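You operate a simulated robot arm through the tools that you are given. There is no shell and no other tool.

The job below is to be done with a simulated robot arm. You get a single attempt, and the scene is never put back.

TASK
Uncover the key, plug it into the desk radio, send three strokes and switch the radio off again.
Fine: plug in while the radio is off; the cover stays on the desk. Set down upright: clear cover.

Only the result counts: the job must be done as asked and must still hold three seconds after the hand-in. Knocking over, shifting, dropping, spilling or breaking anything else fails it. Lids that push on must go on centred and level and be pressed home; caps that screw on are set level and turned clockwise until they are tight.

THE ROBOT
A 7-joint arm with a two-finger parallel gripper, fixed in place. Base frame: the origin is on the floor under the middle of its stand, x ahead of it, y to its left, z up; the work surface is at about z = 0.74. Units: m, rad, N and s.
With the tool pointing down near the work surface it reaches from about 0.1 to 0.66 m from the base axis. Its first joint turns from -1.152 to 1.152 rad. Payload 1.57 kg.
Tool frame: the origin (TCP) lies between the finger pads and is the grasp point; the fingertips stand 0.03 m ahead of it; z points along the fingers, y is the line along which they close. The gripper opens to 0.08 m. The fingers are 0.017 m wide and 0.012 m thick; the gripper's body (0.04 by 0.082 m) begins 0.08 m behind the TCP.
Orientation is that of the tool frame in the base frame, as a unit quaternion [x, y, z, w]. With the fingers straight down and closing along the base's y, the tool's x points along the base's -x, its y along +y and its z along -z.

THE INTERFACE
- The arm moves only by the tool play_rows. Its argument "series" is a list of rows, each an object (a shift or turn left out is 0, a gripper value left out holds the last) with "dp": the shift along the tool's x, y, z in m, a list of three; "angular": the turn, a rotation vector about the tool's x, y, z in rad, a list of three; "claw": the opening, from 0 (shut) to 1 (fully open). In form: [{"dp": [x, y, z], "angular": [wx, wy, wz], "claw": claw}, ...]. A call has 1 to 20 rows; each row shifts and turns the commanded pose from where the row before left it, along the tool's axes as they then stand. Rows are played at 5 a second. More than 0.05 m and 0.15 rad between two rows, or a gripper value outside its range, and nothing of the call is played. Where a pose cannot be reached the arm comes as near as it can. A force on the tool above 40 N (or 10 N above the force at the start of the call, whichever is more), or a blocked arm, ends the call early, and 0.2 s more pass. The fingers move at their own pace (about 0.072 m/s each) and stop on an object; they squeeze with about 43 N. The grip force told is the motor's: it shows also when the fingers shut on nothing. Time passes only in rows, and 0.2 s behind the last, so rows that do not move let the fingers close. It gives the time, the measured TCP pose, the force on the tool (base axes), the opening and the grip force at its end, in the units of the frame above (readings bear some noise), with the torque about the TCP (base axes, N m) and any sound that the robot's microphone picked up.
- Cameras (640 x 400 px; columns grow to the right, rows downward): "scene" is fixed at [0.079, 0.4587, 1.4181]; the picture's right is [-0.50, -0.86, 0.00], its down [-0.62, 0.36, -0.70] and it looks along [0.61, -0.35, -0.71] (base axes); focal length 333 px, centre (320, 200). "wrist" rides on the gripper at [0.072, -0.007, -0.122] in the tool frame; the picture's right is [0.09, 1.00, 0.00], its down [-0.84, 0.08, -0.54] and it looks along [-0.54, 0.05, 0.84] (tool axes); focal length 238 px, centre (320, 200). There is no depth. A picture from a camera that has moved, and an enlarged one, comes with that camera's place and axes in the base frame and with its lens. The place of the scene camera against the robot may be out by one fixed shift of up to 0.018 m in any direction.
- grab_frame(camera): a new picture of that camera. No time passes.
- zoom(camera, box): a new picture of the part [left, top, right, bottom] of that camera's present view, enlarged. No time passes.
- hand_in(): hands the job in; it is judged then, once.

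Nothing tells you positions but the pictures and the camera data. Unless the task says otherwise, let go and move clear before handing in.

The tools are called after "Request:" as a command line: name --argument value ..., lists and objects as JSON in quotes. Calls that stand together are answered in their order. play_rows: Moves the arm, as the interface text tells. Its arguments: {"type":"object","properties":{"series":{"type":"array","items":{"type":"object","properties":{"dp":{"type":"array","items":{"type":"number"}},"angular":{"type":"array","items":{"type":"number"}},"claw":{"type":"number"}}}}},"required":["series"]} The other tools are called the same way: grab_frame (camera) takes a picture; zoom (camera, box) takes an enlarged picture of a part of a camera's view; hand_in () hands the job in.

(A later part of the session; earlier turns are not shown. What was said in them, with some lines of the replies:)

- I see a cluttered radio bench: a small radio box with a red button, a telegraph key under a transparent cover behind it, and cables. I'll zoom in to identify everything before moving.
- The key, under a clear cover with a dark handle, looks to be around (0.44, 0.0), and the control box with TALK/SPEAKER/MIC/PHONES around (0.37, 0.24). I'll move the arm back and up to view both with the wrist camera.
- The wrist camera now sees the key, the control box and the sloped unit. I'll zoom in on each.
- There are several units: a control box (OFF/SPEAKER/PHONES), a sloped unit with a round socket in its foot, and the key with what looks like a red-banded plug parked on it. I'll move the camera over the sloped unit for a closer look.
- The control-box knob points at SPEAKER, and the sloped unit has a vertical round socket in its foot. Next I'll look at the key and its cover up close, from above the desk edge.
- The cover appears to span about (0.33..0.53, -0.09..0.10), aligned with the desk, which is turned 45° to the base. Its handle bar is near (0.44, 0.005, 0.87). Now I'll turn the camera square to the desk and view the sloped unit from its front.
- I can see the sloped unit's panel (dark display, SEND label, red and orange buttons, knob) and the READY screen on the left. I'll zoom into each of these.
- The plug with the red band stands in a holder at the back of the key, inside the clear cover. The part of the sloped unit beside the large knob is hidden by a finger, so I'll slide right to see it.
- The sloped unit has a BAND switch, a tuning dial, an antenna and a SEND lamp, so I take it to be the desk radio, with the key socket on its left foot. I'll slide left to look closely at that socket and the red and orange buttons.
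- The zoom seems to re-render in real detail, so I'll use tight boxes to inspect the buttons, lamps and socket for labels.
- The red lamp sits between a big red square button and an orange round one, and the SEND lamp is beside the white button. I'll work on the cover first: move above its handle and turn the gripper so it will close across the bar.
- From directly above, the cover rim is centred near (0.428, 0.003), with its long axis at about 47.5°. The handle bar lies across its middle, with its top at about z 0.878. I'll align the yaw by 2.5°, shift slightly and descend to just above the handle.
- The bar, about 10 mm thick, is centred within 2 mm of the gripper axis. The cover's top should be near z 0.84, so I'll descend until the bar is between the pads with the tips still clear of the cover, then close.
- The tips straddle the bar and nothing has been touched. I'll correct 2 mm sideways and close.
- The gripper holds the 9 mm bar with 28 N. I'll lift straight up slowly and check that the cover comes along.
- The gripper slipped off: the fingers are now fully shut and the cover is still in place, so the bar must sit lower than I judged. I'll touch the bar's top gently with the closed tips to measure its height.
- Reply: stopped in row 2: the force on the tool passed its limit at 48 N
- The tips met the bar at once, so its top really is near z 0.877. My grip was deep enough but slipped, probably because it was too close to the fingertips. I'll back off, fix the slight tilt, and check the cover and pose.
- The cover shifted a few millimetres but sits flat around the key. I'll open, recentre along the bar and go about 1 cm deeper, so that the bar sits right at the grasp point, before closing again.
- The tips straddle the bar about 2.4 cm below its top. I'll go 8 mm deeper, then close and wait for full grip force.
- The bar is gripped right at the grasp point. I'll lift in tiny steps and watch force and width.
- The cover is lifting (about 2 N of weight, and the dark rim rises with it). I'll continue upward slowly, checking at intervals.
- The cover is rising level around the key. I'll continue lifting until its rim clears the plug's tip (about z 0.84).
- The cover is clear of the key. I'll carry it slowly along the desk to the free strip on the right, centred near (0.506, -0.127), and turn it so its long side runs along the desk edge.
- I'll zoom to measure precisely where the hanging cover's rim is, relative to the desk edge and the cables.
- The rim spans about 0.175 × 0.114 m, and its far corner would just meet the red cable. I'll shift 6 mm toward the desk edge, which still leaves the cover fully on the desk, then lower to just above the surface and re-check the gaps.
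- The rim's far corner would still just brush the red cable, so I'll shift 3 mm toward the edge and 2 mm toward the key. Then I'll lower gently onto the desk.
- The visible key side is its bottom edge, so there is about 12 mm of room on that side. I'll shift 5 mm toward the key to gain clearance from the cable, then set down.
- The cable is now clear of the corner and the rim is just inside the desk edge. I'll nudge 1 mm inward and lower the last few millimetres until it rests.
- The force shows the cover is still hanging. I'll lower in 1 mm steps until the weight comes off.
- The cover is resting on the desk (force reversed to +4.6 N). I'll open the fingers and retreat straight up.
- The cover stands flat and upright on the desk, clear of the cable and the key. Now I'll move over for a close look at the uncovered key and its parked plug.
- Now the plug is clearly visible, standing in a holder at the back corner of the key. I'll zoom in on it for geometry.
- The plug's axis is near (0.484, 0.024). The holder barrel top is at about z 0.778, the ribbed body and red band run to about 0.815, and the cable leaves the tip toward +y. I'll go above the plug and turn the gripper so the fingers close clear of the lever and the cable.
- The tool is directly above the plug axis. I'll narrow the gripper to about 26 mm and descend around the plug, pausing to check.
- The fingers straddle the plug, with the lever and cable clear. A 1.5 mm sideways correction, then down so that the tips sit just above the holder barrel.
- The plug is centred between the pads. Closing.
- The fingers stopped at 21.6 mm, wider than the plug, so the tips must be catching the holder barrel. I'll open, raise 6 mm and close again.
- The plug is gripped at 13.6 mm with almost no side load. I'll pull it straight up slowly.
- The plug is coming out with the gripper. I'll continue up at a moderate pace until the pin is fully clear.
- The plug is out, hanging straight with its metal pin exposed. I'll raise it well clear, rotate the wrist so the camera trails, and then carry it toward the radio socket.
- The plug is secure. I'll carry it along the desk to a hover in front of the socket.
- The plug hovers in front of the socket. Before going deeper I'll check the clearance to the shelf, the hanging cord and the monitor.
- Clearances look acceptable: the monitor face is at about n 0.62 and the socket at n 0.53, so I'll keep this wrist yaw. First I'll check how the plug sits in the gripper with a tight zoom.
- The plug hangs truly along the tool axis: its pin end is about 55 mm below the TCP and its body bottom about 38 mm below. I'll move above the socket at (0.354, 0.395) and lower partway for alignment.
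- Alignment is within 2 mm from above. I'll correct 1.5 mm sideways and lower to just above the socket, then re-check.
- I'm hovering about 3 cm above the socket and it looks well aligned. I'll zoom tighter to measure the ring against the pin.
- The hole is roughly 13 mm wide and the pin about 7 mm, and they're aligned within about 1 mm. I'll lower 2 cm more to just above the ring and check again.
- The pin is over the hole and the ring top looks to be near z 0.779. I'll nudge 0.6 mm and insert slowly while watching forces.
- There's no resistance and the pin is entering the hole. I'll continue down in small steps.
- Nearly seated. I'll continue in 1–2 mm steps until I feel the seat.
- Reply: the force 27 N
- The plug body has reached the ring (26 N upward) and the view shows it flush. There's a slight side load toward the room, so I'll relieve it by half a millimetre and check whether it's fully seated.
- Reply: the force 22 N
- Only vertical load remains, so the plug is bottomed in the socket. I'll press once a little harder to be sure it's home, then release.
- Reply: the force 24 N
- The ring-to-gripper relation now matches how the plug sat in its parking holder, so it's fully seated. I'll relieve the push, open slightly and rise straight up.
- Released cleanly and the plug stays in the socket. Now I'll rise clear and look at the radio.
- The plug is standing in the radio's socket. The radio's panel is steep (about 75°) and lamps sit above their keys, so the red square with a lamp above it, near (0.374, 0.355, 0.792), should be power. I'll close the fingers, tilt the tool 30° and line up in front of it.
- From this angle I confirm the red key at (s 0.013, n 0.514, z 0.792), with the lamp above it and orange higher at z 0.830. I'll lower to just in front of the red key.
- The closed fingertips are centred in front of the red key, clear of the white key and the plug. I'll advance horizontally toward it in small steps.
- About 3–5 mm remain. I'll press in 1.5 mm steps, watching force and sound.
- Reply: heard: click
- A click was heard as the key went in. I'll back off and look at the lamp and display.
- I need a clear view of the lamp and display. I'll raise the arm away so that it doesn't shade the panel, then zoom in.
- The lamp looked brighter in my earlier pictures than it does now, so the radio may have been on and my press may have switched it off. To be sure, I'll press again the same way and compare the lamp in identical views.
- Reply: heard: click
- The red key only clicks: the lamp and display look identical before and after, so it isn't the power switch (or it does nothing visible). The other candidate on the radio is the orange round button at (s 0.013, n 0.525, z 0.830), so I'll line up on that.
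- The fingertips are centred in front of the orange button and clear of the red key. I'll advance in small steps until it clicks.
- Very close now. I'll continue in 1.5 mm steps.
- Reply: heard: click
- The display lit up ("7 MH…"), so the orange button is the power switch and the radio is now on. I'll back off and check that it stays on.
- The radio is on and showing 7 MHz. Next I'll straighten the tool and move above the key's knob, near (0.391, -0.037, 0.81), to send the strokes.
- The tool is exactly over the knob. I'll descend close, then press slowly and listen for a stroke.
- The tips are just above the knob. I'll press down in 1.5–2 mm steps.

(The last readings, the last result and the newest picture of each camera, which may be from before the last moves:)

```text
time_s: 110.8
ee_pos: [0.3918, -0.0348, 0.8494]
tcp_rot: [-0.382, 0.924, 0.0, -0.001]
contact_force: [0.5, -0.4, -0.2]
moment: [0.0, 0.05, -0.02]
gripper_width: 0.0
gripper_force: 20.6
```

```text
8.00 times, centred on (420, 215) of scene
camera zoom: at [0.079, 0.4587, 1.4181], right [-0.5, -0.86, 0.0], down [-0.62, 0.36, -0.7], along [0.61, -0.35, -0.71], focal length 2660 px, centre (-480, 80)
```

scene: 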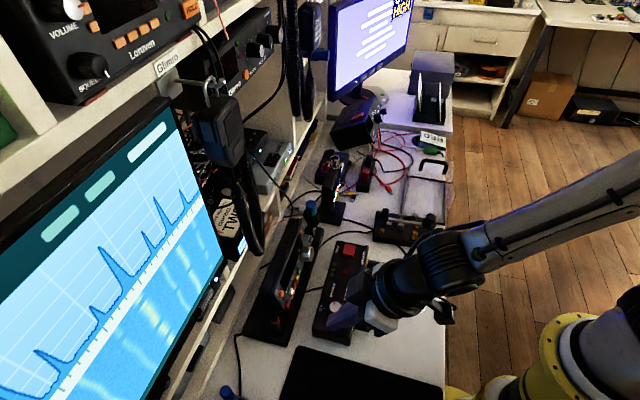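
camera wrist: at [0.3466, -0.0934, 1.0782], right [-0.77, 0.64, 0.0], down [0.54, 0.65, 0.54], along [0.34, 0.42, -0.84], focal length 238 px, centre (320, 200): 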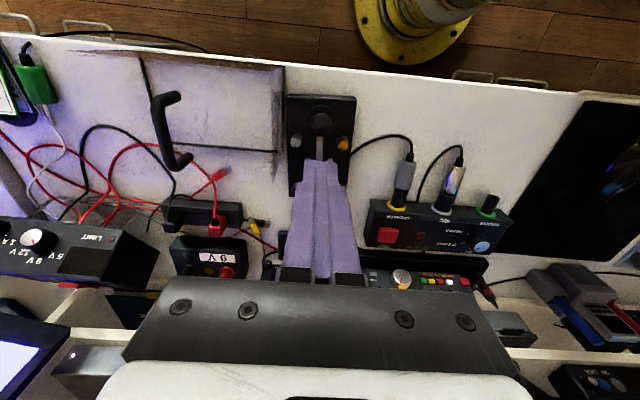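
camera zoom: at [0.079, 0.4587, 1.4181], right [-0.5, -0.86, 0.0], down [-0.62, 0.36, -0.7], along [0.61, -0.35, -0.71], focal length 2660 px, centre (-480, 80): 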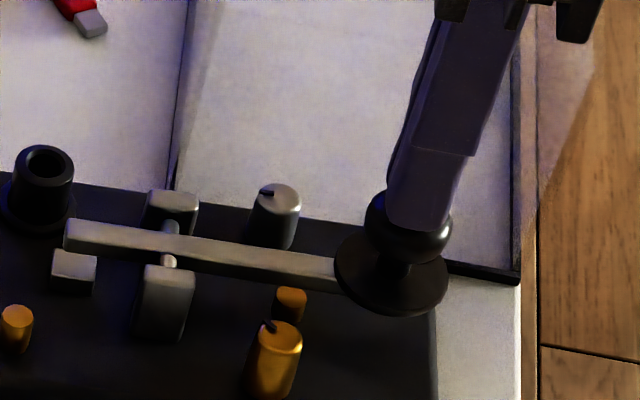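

Request:
play_rows --series '[{"dp": [0, 0, 0.0015]}, {"dp": [0, 0, 0]}]'

Request:
play_rows --series '[{"dp": [0, 0, 0.0015]}, {"dp": [0, 0, 0]}]'

Request:
play_rows --series '[{"dp": [0, 0, 0.0015]}, {"dp": [0, 0, 0]}]'

```text
time_s: 111.4
ee_pos: [0.391, -0.0351, 0.8486]
tcp_rot: [-0.383, 0.924, -0.001, -0.001]
contact_force: [-2.0, -0.6, 2.6]
moment: [-0.06, 0.04, 0.01]
gripper_width: 0.0
gripper_force: 21.1
```

```text
time_s: 112.0
ee_pos: [0.3913, -0.0356, 0.8484]
tcp_rot: [-0.383, 0.924, -0.001, -0.001]
contact_force: [-1.1, -1.7, 3.0]
moment: [-0.06, 0.01, 0.01]
gripper_width: 0.0
gripper_force: 21.1
```

```text
time_s: 112.6
ee_pos: [0.3912, -0.0351, 0.8451]
tcp_rot: [-0.383, 0.924, -0.001, 0.0]
contact_force: [-1.7, -2.2, 3.8]
moment: [-0.03, 0.07, 0.02]
gripper_width: 0.0002
gripper_force: 21.1
heard: click
```

Contact at about z 0.849, and a click about 3 mm lower. While the key is still down, I'll check whether the SEND lamp is lit.

Request:
zoom --camera "scene" --box '[265, 250, 315, 310]'

Request:
zoom --camera "scene" --box '[395, 190, 445, 240]'

Request:
zoom --camera "wrist" --box '[330, 180, 500, 320]'

```text
6.67 times, centred on (290, 280) of scene
camera zoom: at [0.0789, 0.4586, 1.4181], right [-0.5, -0.86, 0.0], down [-0.62, 0.36, -0.7], along [0.61, -0.35, -0.71], focal length 2217 px, centre (520, -333)
```

zoom: 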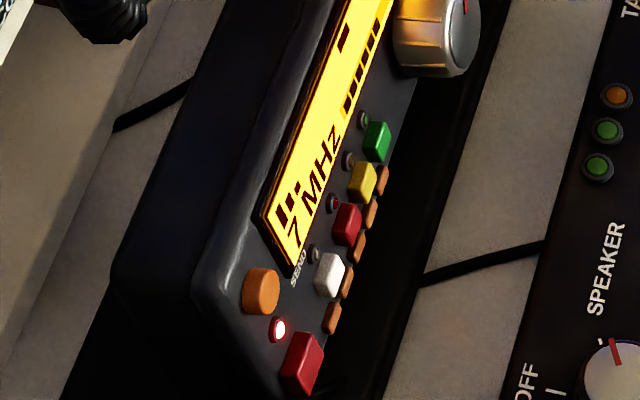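

```text
8.00 times, centred on (420, 215) of scene
camera zoom: at [0.0789, 0.4586, 1.4181], right [-0.5, -0.86, 0.0], down [-0.62, 0.36, -0.7], along [0.61, -0.35, -0.71], focal length 2660 px, centre (-480, 80)
```

zoom: 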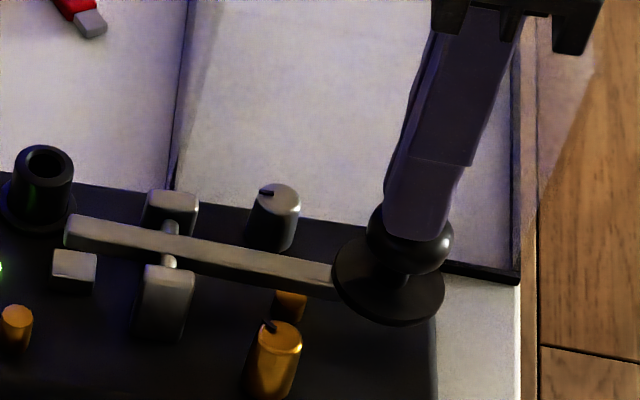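

```text
2.86 times, centred on (415, 250) of wrist
camera zoom: at [0.3459, -0.0902, 0.967], right [-0.77, 0.64, 0.0], down [0.54, 0.65, 0.54], along [0.35, 0.42, -0.84], focal length 681 px, centre (49, 57)
```

zoom: 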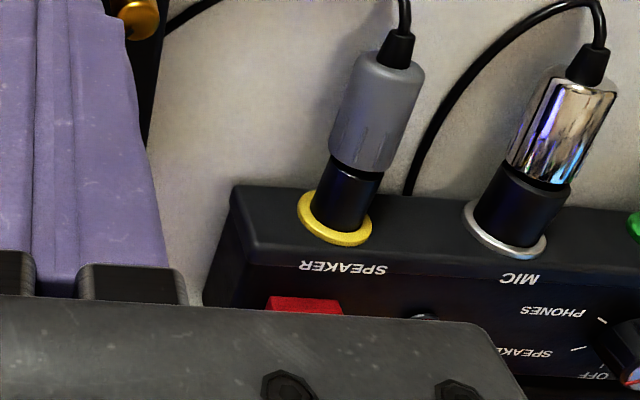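

The red lamp beside SEND is lit brightly and the display shows an output bar, so the first stroke is going out. I'll release now and confirm the lamp goes off.

Request:
play_rows --series '[{"dp": [0, 0, -0.006]}, {"dp": [0, 0, -0.006]}, {"dp": [0, 0, 0]}, {"dp": [0, 0, 0]}]'

Request:
zoom --camera "scene" --box '[265, 250, 315, 310]'

Request:
zoom --camera "scene" --box '[370, 190, 445, 250]'

```text
time_s: 113.6
ee_pos: [0.3902, -0.034, 0.8577]
tcp_rot: [-0.383, 0.924, 0.0, -0.001]
contact_force: [0.2, 0.3, -0.1]
moment: [0.0, -0.01, 0.0]
gripper_width: 0.0
gripper_force: 21.4
```

```text
6.67 times, centred on (290, 280) of scene
camera zoom: at [0.079, 0.4587, 1.4181], right [-0.5, -0.86, 0.0], down [-0.62, 0.36, -0.7], along [0.61, -0.35, -0.71], focal length 2217 px, centre (520, -333)
```

zoom: 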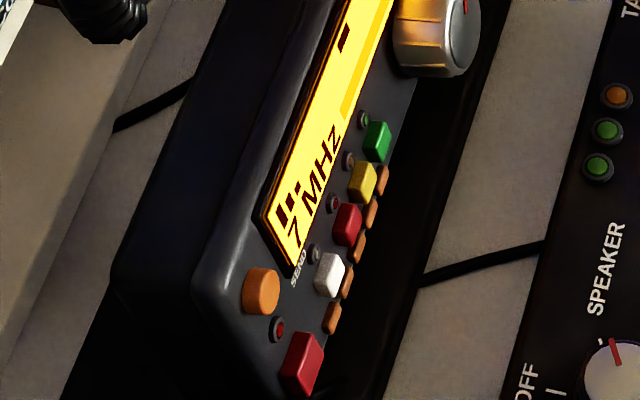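

```text
6.67 times, centred on (408, 220) of scene
camera zoom: at [0.079, 0.4587, 1.4181], right [-0.5, -0.86, 0.0], down [-0.62, 0.36, -0.7], along [0.61, -0.35, -0.71], focal length 2217 px, centre (-263, 67)
```

zoom: 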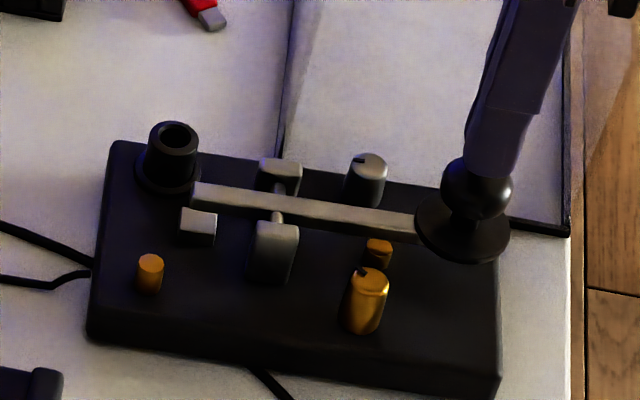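

The lamp went off on release, so stroke one is complete. Now stroke two: press to the same depth, hold briefly, release.

Request:
play_rows --series '[{"dp": [0, 0, 0.006]}, {"dp": [0, 0, 0.004]}, {"dp": [0, 0, 0.0025]}, {"dp": [0, 0, 0]}]'

Request:
zoom --camera "scene" --box '[265, 250, 315, 310]'

Request:
play_rows --series '[{"dp": [0, 0, -0.006]}, {"dp": [0, 0, -0.0065]}, {"dp": [0, 0, 0]}, {"dp": [0, 0, 0]}]'

Request:
zoom --camera "scene" --box '[265, 250, 315, 310]'

```text
time_s: 114.6
ee_pos: [0.3914, -0.035, 0.8454]
tcp_rot: [-0.384, 0.923, 0.0, 0.0]
contact_force: [-1.2, -2.5, 4.0]
moment: [-0.05, 0.01, -0.02]
gripper_width: 0.0
gripper_force: 21.2
heard: click
```

```text
6.67 times, centred on (290, 280) of scene
camera zoom: at [0.0789, 0.4586, 1.4181], right [-0.5, -0.86, 0.0], down [-0.62, 0.36, -0.7], along [0.61, -0.35, -0.71], focal length 2217 px, centre (520, -333)
```

zoom: 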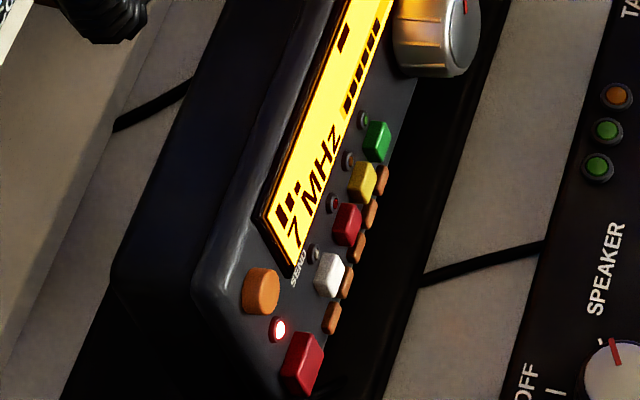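

```text
time_s: 115.6
ee_pos: [0.3903, -0.0343, 0.8573]
tcp_rot: [-0.383, 0.924, 0.0, 0.0]
contact_force: [0.1, 0.0, -0.4]
moment: [0.03, 0.01, -0.02]
gripper_width: 0.0
gripper_force: 21.4
```

```text
6.67 times, centred on (290, 280) of scene
camera zoom: at [0.079, 0.4587, 1.4181], right [-0.5, -0.86, 0.0], down [-0.62, 0.36, -0.7], along [0.61, -0.35, -0.71], focal length 2217 px, centre (520, -333)
```

zoom: 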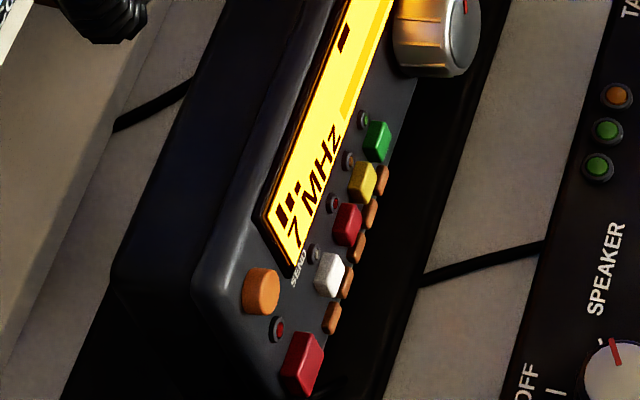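

Stroke two registered cleanly: lamp on with the key down, off on release. Now stroke three, the same way.

Request:
play_rows --series '[{"dp": [0, 0, 0.006]}, {"dp": [0, 0, 0.004]}, {"dp": [0, 0, 0.0025]}, {"dp": [0, 0, 0]}]'

Request:
zoom --camera "scene" --box '[265, 250, 315, 310]'

Request:
play_rows --series '[{"dp": [0, 0, -0.006]}, {"dp": [0, 0, -0.0065]}, {"dp": [0, 0, -0.02]}, {"dp": [0, 0, -0.04]}, {"dp": [0, 0, -0.04]}, {"dp": [0, 0, 0]}]'

Request:
zoom --camera "scene" --box '[265, 250, 315, 310]'

Request:
grab_frame --camera "scene"

```text
time_s: 116.6
ee_pos: [0.3917, -0.0351, 0.845]
tcp_rot: [-0.383, 0.924, 0.001, 0.0]
contact_force: [-1.6, -1.6, 4.0]
moment: [-0.05, 0.0, -0.03]
gripper_width: 0.0002
gripper_force: 21.0
heard: click
```

```text
6.67 times, centred on (290, 280) of scene
camera zoom: at [0.0789, 0.4586, 1.4181], right [-0.5, -0.86, 0.0], down [-0.62, 0.36, -0.7], along [0.61, -0.35, -0.71], focal length 2217 px, centre (520, -333)
```

zoom: 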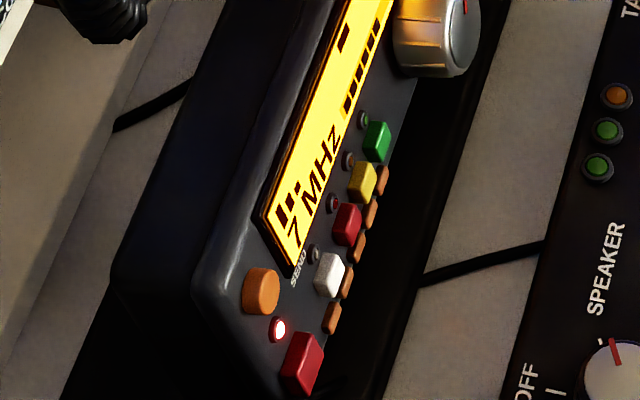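

```text
time_s: 118.0
ee_pos: [0.3912, -0.0331, 0.957]
tcp_rot: [-0.382, 0.924, 0.0, -0.001]
contact_force: [0.4, -0.6, 0.5]
moment: [-0.02, -0.02, -0.06]
gripper_width: 0.0
gripper_force: 21.6
```

```text
6.67 times, centred on (290, 280) of scene
camera zoom: at [0.0789, 0.4587, 1.4181], right [-0.5, -0.86, 0.0], down [-0.62, 0.36, -0.7], along [0.61, -0.35, -0.71], focal length 2217 px, centre (520, -333)
```

zoom: 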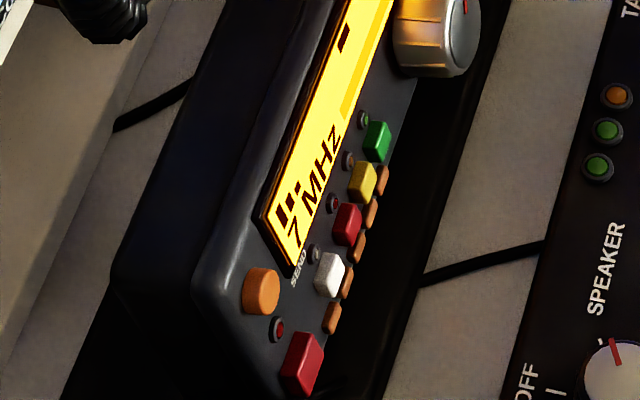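

```text
taken
```

scene: 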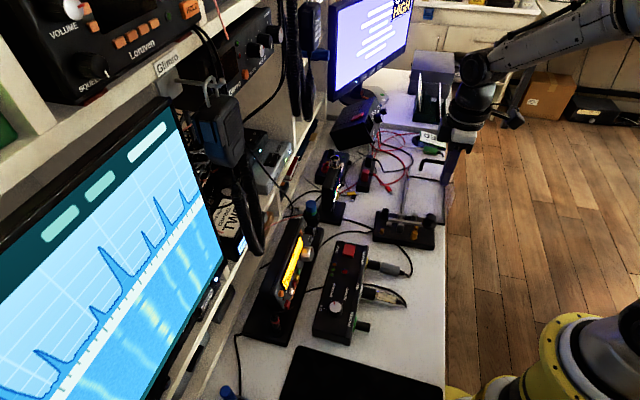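

Three strokes were sent, each with a click and a lit lamp. Now I'll go back the same way to the orange power button to switch the radio off.

Request:
play_rows --series '[{"dp": [-0.0206, 0.0359, 0]}, {"dp": [-0.0206, 0.0359, 0]}, {"dp": [-0.0206, 0.0359, 0]}, {"dp": [-0.0206, 0.0359, 0]}, {"dp": [-0.0206, 0.0359, 0]}, {"dp": [-0.0206, 0.0359, 0]}, {"dp": [-0.0206, 0.0359, 0]}, {"dp": [-0.0206, 0.0359, 0.01]}, {"angular": [0, -0.131, 0]}, {"angular": [0, -0.131, 0]}, {"angular": [0, -0.131, 0]}, {"angular": [0, -0.1306, 0]}, {"dp": [0, 0, 0]}]'

Request:
grab_frame --camera "wrist"

Request:
play_rows --series '[{"dp": [0, 0, 0.03]}, {"dp": [0, 0, 0.04]}, {"dp": [0, 0, 0.04]}, {"dp": [-0.013, 0, 0.0074]}, {"dp": [-0.008, 0, 0.0048]}, {"dp": [0, 0, 0]}]'

Request:
zoom --camera "scene" --box '[255, 265, 315, 325]'

Request:
zoom --camera "wrist" --box '[250, 100, 390, 220]'

```text
time_s: 120.8
ee_pos: [0.3055, 0.2864, 0.9474]
tcp_rot: [-0.369, 0.893, 0.098, 0.24]
contact_force: [-0.3, 1.4, 0.4]
moment: [0.0, 0.0, -0.02]
gripper_width: 0.0001
gripper_force: 21.3
```

```text
taken
camera wrist: at [0.2233, 0.1934, 1.0166], right [-0.76, 0.65, -0.05], down [0.27, 0.38, 0.89], along [0.59, 0.66, -0.46], focal length 238 px, centre (320, 200)
```

wrist: 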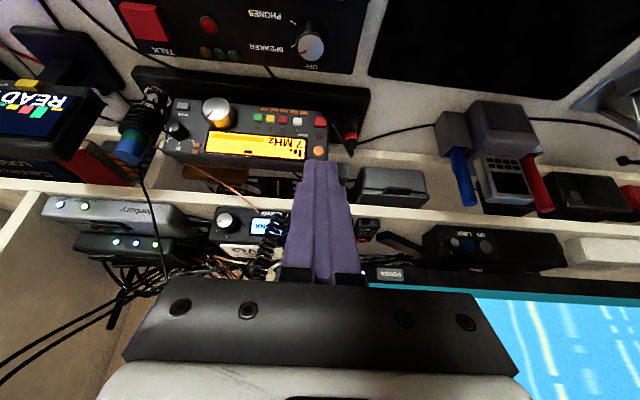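

```text
time_s: 122.2
ee_pos: [0.3616, 0.3406, 0.8528]
tcp_rot: [-0.37, 0.893, 0.099, 0.238]
contact_force: [-0.2, 1.3, 0.3]
moment: [0.01, -0.02, 0.03]
gripper_width: 0.0001
gripper_force: 21.2
```

```text
6.67 times, centred on (285, 295) of scene
camera zoom: at [0.079, 0.4587, 1.4181], right [-0.5, -0.86, 0.0], down [-0.62, 0.36, -0.7], along [0.61, -0.35, -0.71], focal length 2217 px, centre (553, -433)
```

zoom: 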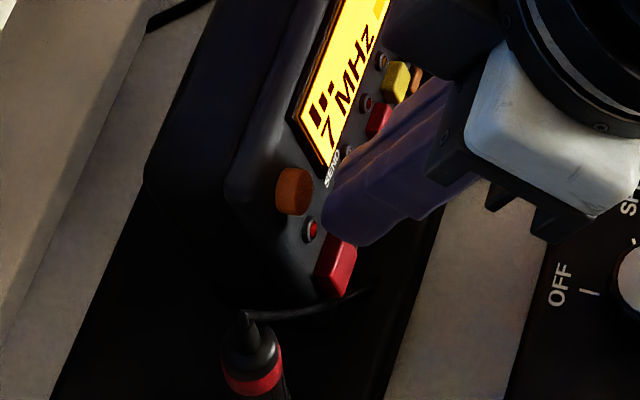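

```text
3.33 times, centred on (320, 160) of wrist
camera zoom: at [0.2788, 0.2487, 0.9219], right [-0.76, 0.65, -0.05], down [0.27, 0.38, 0.89], along [0.59, 0.66, -0.46], focal length 794 px, centre (320, 333)
```

zoom: 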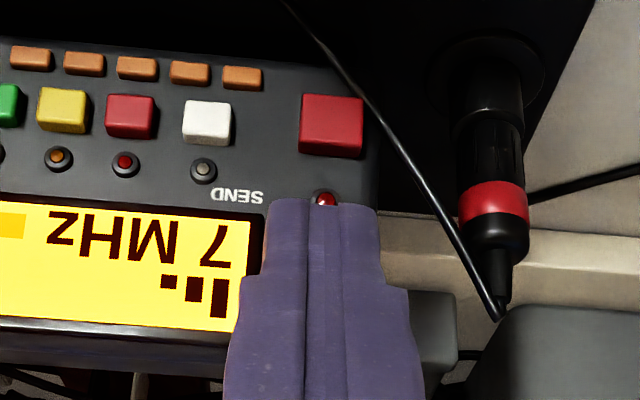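

The fingertips are lined up on the orange button, a few millimetres away. I'll press it in small steps, as before.

Request:
play_rows --series '[{"dp": [-0.003, 0, 0.0018]}, {"dp": [-0.0013, 0, 0.00075]}, {"dp": [0, 0, 0]}]'

Request:
play_rows --series '[{"dp": [-0.0013, 0, 0.00075]}, {"dp": [0, 0, 0]}]'

Request:
zoom --camera "scene" --box '[255, 265, 315, 325]'

```text
time_s: 123.0
ee_pos: [0.3644, 0.3442, 0.8525]
tcp_rot: [-0.37, 0.893, 0.098, 0.237]
contact_force: [-1.0, 0.1, 0.3]
moment: [-0.01, 0.05, 0.02]
gripper_width: 0.0001
gripper_force: 21.3
```

```text
time_s: 123.6
ee_pos: [0.3654, 0.3463, 0.8518]
tcp_rot: [-0.369, 0.893, 0.098, 0.239]
contact_force: [0.1, -2.3, 0.7]
moment: [-0.03, 0.0, -0.01]
gripper_width: 0.0
gripper_force: 21.8
heard: click
```

```text
6.67 times, centred on (285, 295) of scene
camera zoom: at [0.0789, 0.4586, 1.4181], right [-0.5, -0.86, 0.0], down [-0.62, 0.36, -0.7], along [0.61, -0.35, -0.71], focal length 2217 px, centre (553, -433)
```

zoom: 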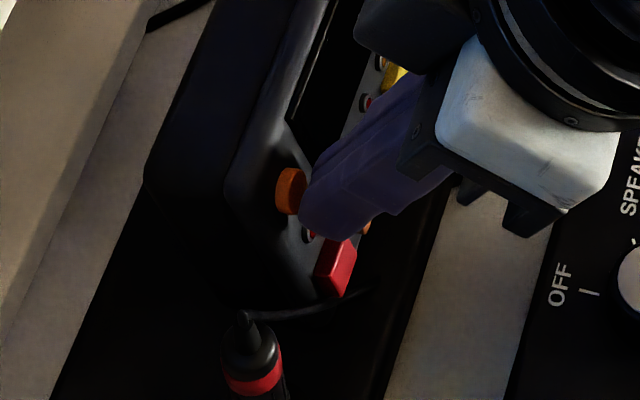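

A click, and the display went dark: the radio is off. I'll back away clear and check the whole scene.

Request:
play_rows --series '[{"dp": [0.005, 0, -0.003]}, {"dp": [0.01, 0, -0.006]}, {"dp": [0.013, 0, -0.0074]}, {"dp": [0, 0, -0.04]}, {"dp": [0, 0, -0.04]}, {"dp": [0, 0, -0.04]}, {"dp": [0, 0, 0]}]'

Request:
grab_frame --camera "wrist"

Request:
zoom --camera "wrist" --box '[150, 60, 370, 180]'

Request:
grab_frame --camera "scene"

Request:
zoom --camera "scene" --box '[360, 140, 460, 260]'

```text
time_s: 125.2
ee_pos: [0.2991, 0.2809, 0.9575]
tcp_rot: [-0.368, 0.893, 0.099, 0.239]
contact_force: [-1.0, -0.8, -0.4]
moment: [0.01, 0.0, 0.0]
gripper_width: 0.0001
gripper_force: 21.5
```

```text
taken
camera wrist: at [0.2163, 0.1888, 1.0268], right [-0.76, 0.65, -0.05], down [0.27, 0.38, 0.89], along [0.59, 0.66, -0.46], focal length 238 px, centre (320, 200)
```

wrist: 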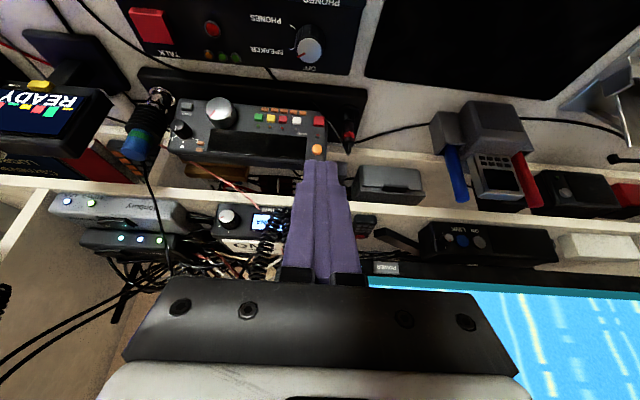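

```text
2.91 times, centred on (260, 120) of wrist
camera zoom: at [0.2163, 0.1888, 1.0268], right [-0.76, 0.65, -0.05], down [0.27, 0.38, 0.89], along [0.59, 0.66, -0.46], focal length 693 px, centre (494, 433)
```

zoom: 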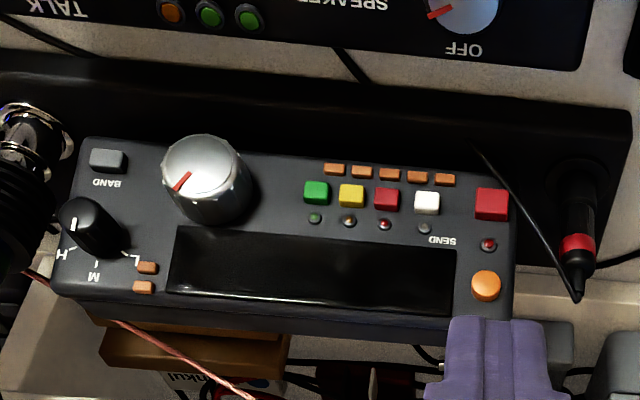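

```text
taken
```

scene: 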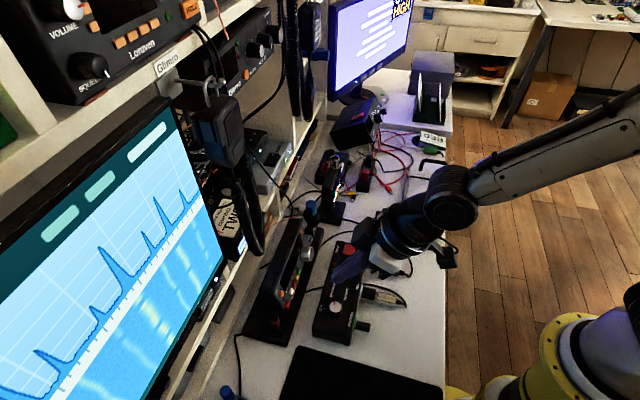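

```text
3.33 times, centred on (410, 200) of scene
camera zoom: at [0.0789, 0.4586, 1.4181], right [-0.5, -0.86, 0.0], down [-0.62, 0.36, -0.7], along [0.61, -0.35, -0.71], focal length 1108 px, centre (20, 200)
```

zoom: 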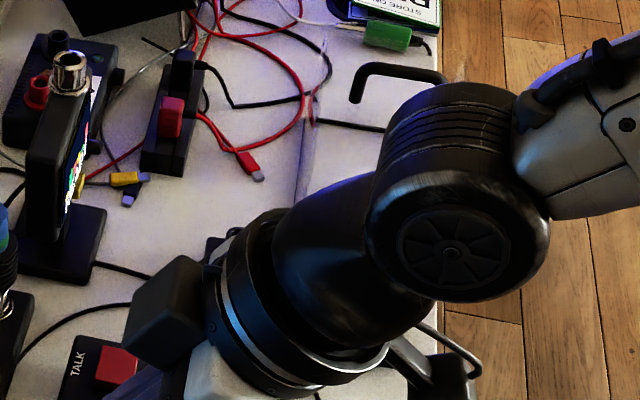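

The radio's display is dark, and the plug is still seated. I'll straighten the tool and retreat well clear of everything, then do a final check.

Request:
play_rows --series '[{"dp": [0, 0, -0.03]}, {"angular": [0, 0.131, 0]}, {"angular": [0, 0.131, 0]}, {"angular": [0, 0.131, 0]}, {"angular": [0, 0.1306, 0]}, {"dp": [0.03, 0, -0.03]}, {"dp": [0.03, 0, -0.02]}, {"dp": [0.03, 0, -0.02]}, {"dp": [0, 0, 0]}]'

Request:
grab_frame --camera "scene"

Request:
zoom --camera "scene" --box '[360, 130, 460, 260]'

Request:
zoom --camera "scene" --box '[240, 210, 340, 350]'

Request:
grab_frame --camera "wrist"

```text
time_s: 127.2
ee_pos: [0.2241, 0.2076, 1.0508]
tcp_rot: [-0.383, 0.924, 0.0, -0.001]
contact_force: [-0.6, 0.6, -0.4]
moment: [-0.01, 0.02, -0.02]
gripper_width: 0.0001
gripper_force: 21.3
```

```text
taken
```

scene: 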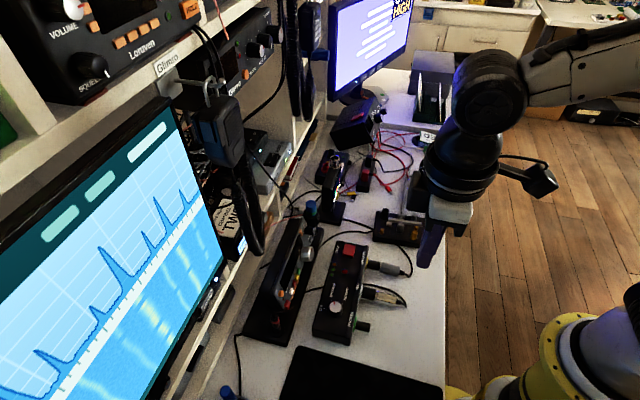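

```text
3.08 times, centred on (410, 195) of scene
camera zoom: at [0.0789, 0.4586, 1.4181], right [-0.5, -0.86, 0.0], down [-0.62, 0.36, -0.7], along [0.61, -0.35, -0.71], focal length 1023 px, centre (43, 215)
```

zoom: 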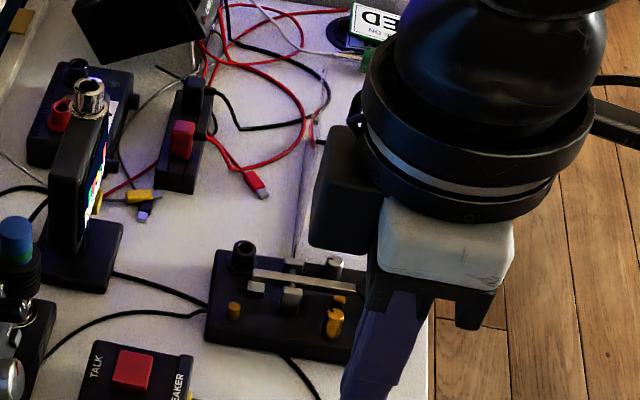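

```text
2.86 times, centred on (290, 280) of scene
camera zoom: at [0.0789, 0.4586, 1.4181], right [-0.5, -0.86, 0.0], down [-0.62, 0.36, -0.7], along [0.61, -0.35, -0.71], focal length 950 px, centre (406, -29)
```

zoom: 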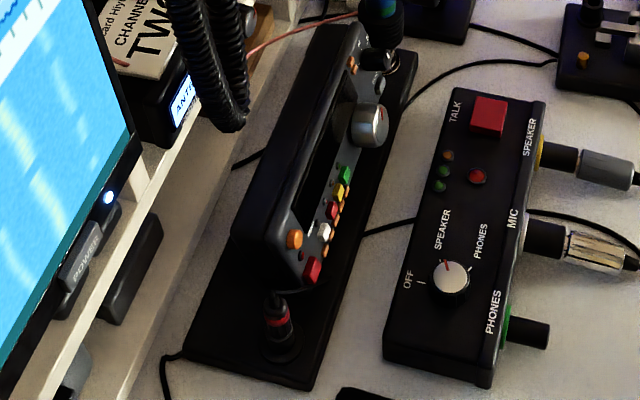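

```text
taken
camera wrist: at [0.178, 0.1514, 1.1731], right [-0.77, 0.64, 0.0], down [0.54, 0.65, 0.54], along [0.34, 0.42, -0.84], focal length 238 px, centre (320, 200)
```

wrist: 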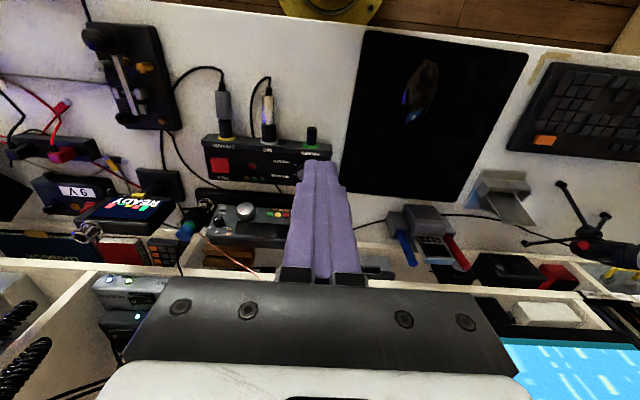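

Everything looks in order. The radio is off with its display dark, the key's plug is seated in the radio's socket, and three strokes were sent. The cover was standing upright on the desk when last in view, and the arm is clear. Handing in.

Request:
hand_in

```text
The job is handed in.
```

I handed the job in: the key is uncovered and plugged into the desk radio, three strokes were sent, and the radio is off again. The hand-in gave no verdict, so this rests on what I saw and heard.

- **Cover:** it stands upright on the desk, just right of the key and only a few millimetres from the desk edge. My first lift slipped and nudged it a few millimetres over the key, and the second lift held. The arm blocked my view of it at the very end, but it was standing when I last saw it.
- **Plug:** it is seated in the socket on the radio's foot. I plugged it in while the radio was off.
- **Power:** I took the red square key for the power switch and pressed it twice; it only clicked, with no visible effect. The orange round button is the power switch. Pressing it lit the display, which showed 7 MHz.
- **Strokes:** each of the three gave a click and lit the lamp beside SEND while the key was down; the lamp was out again after each release.
- **Switching off:** pressing the orange button again made the display go dark. I then moved the arm clear.
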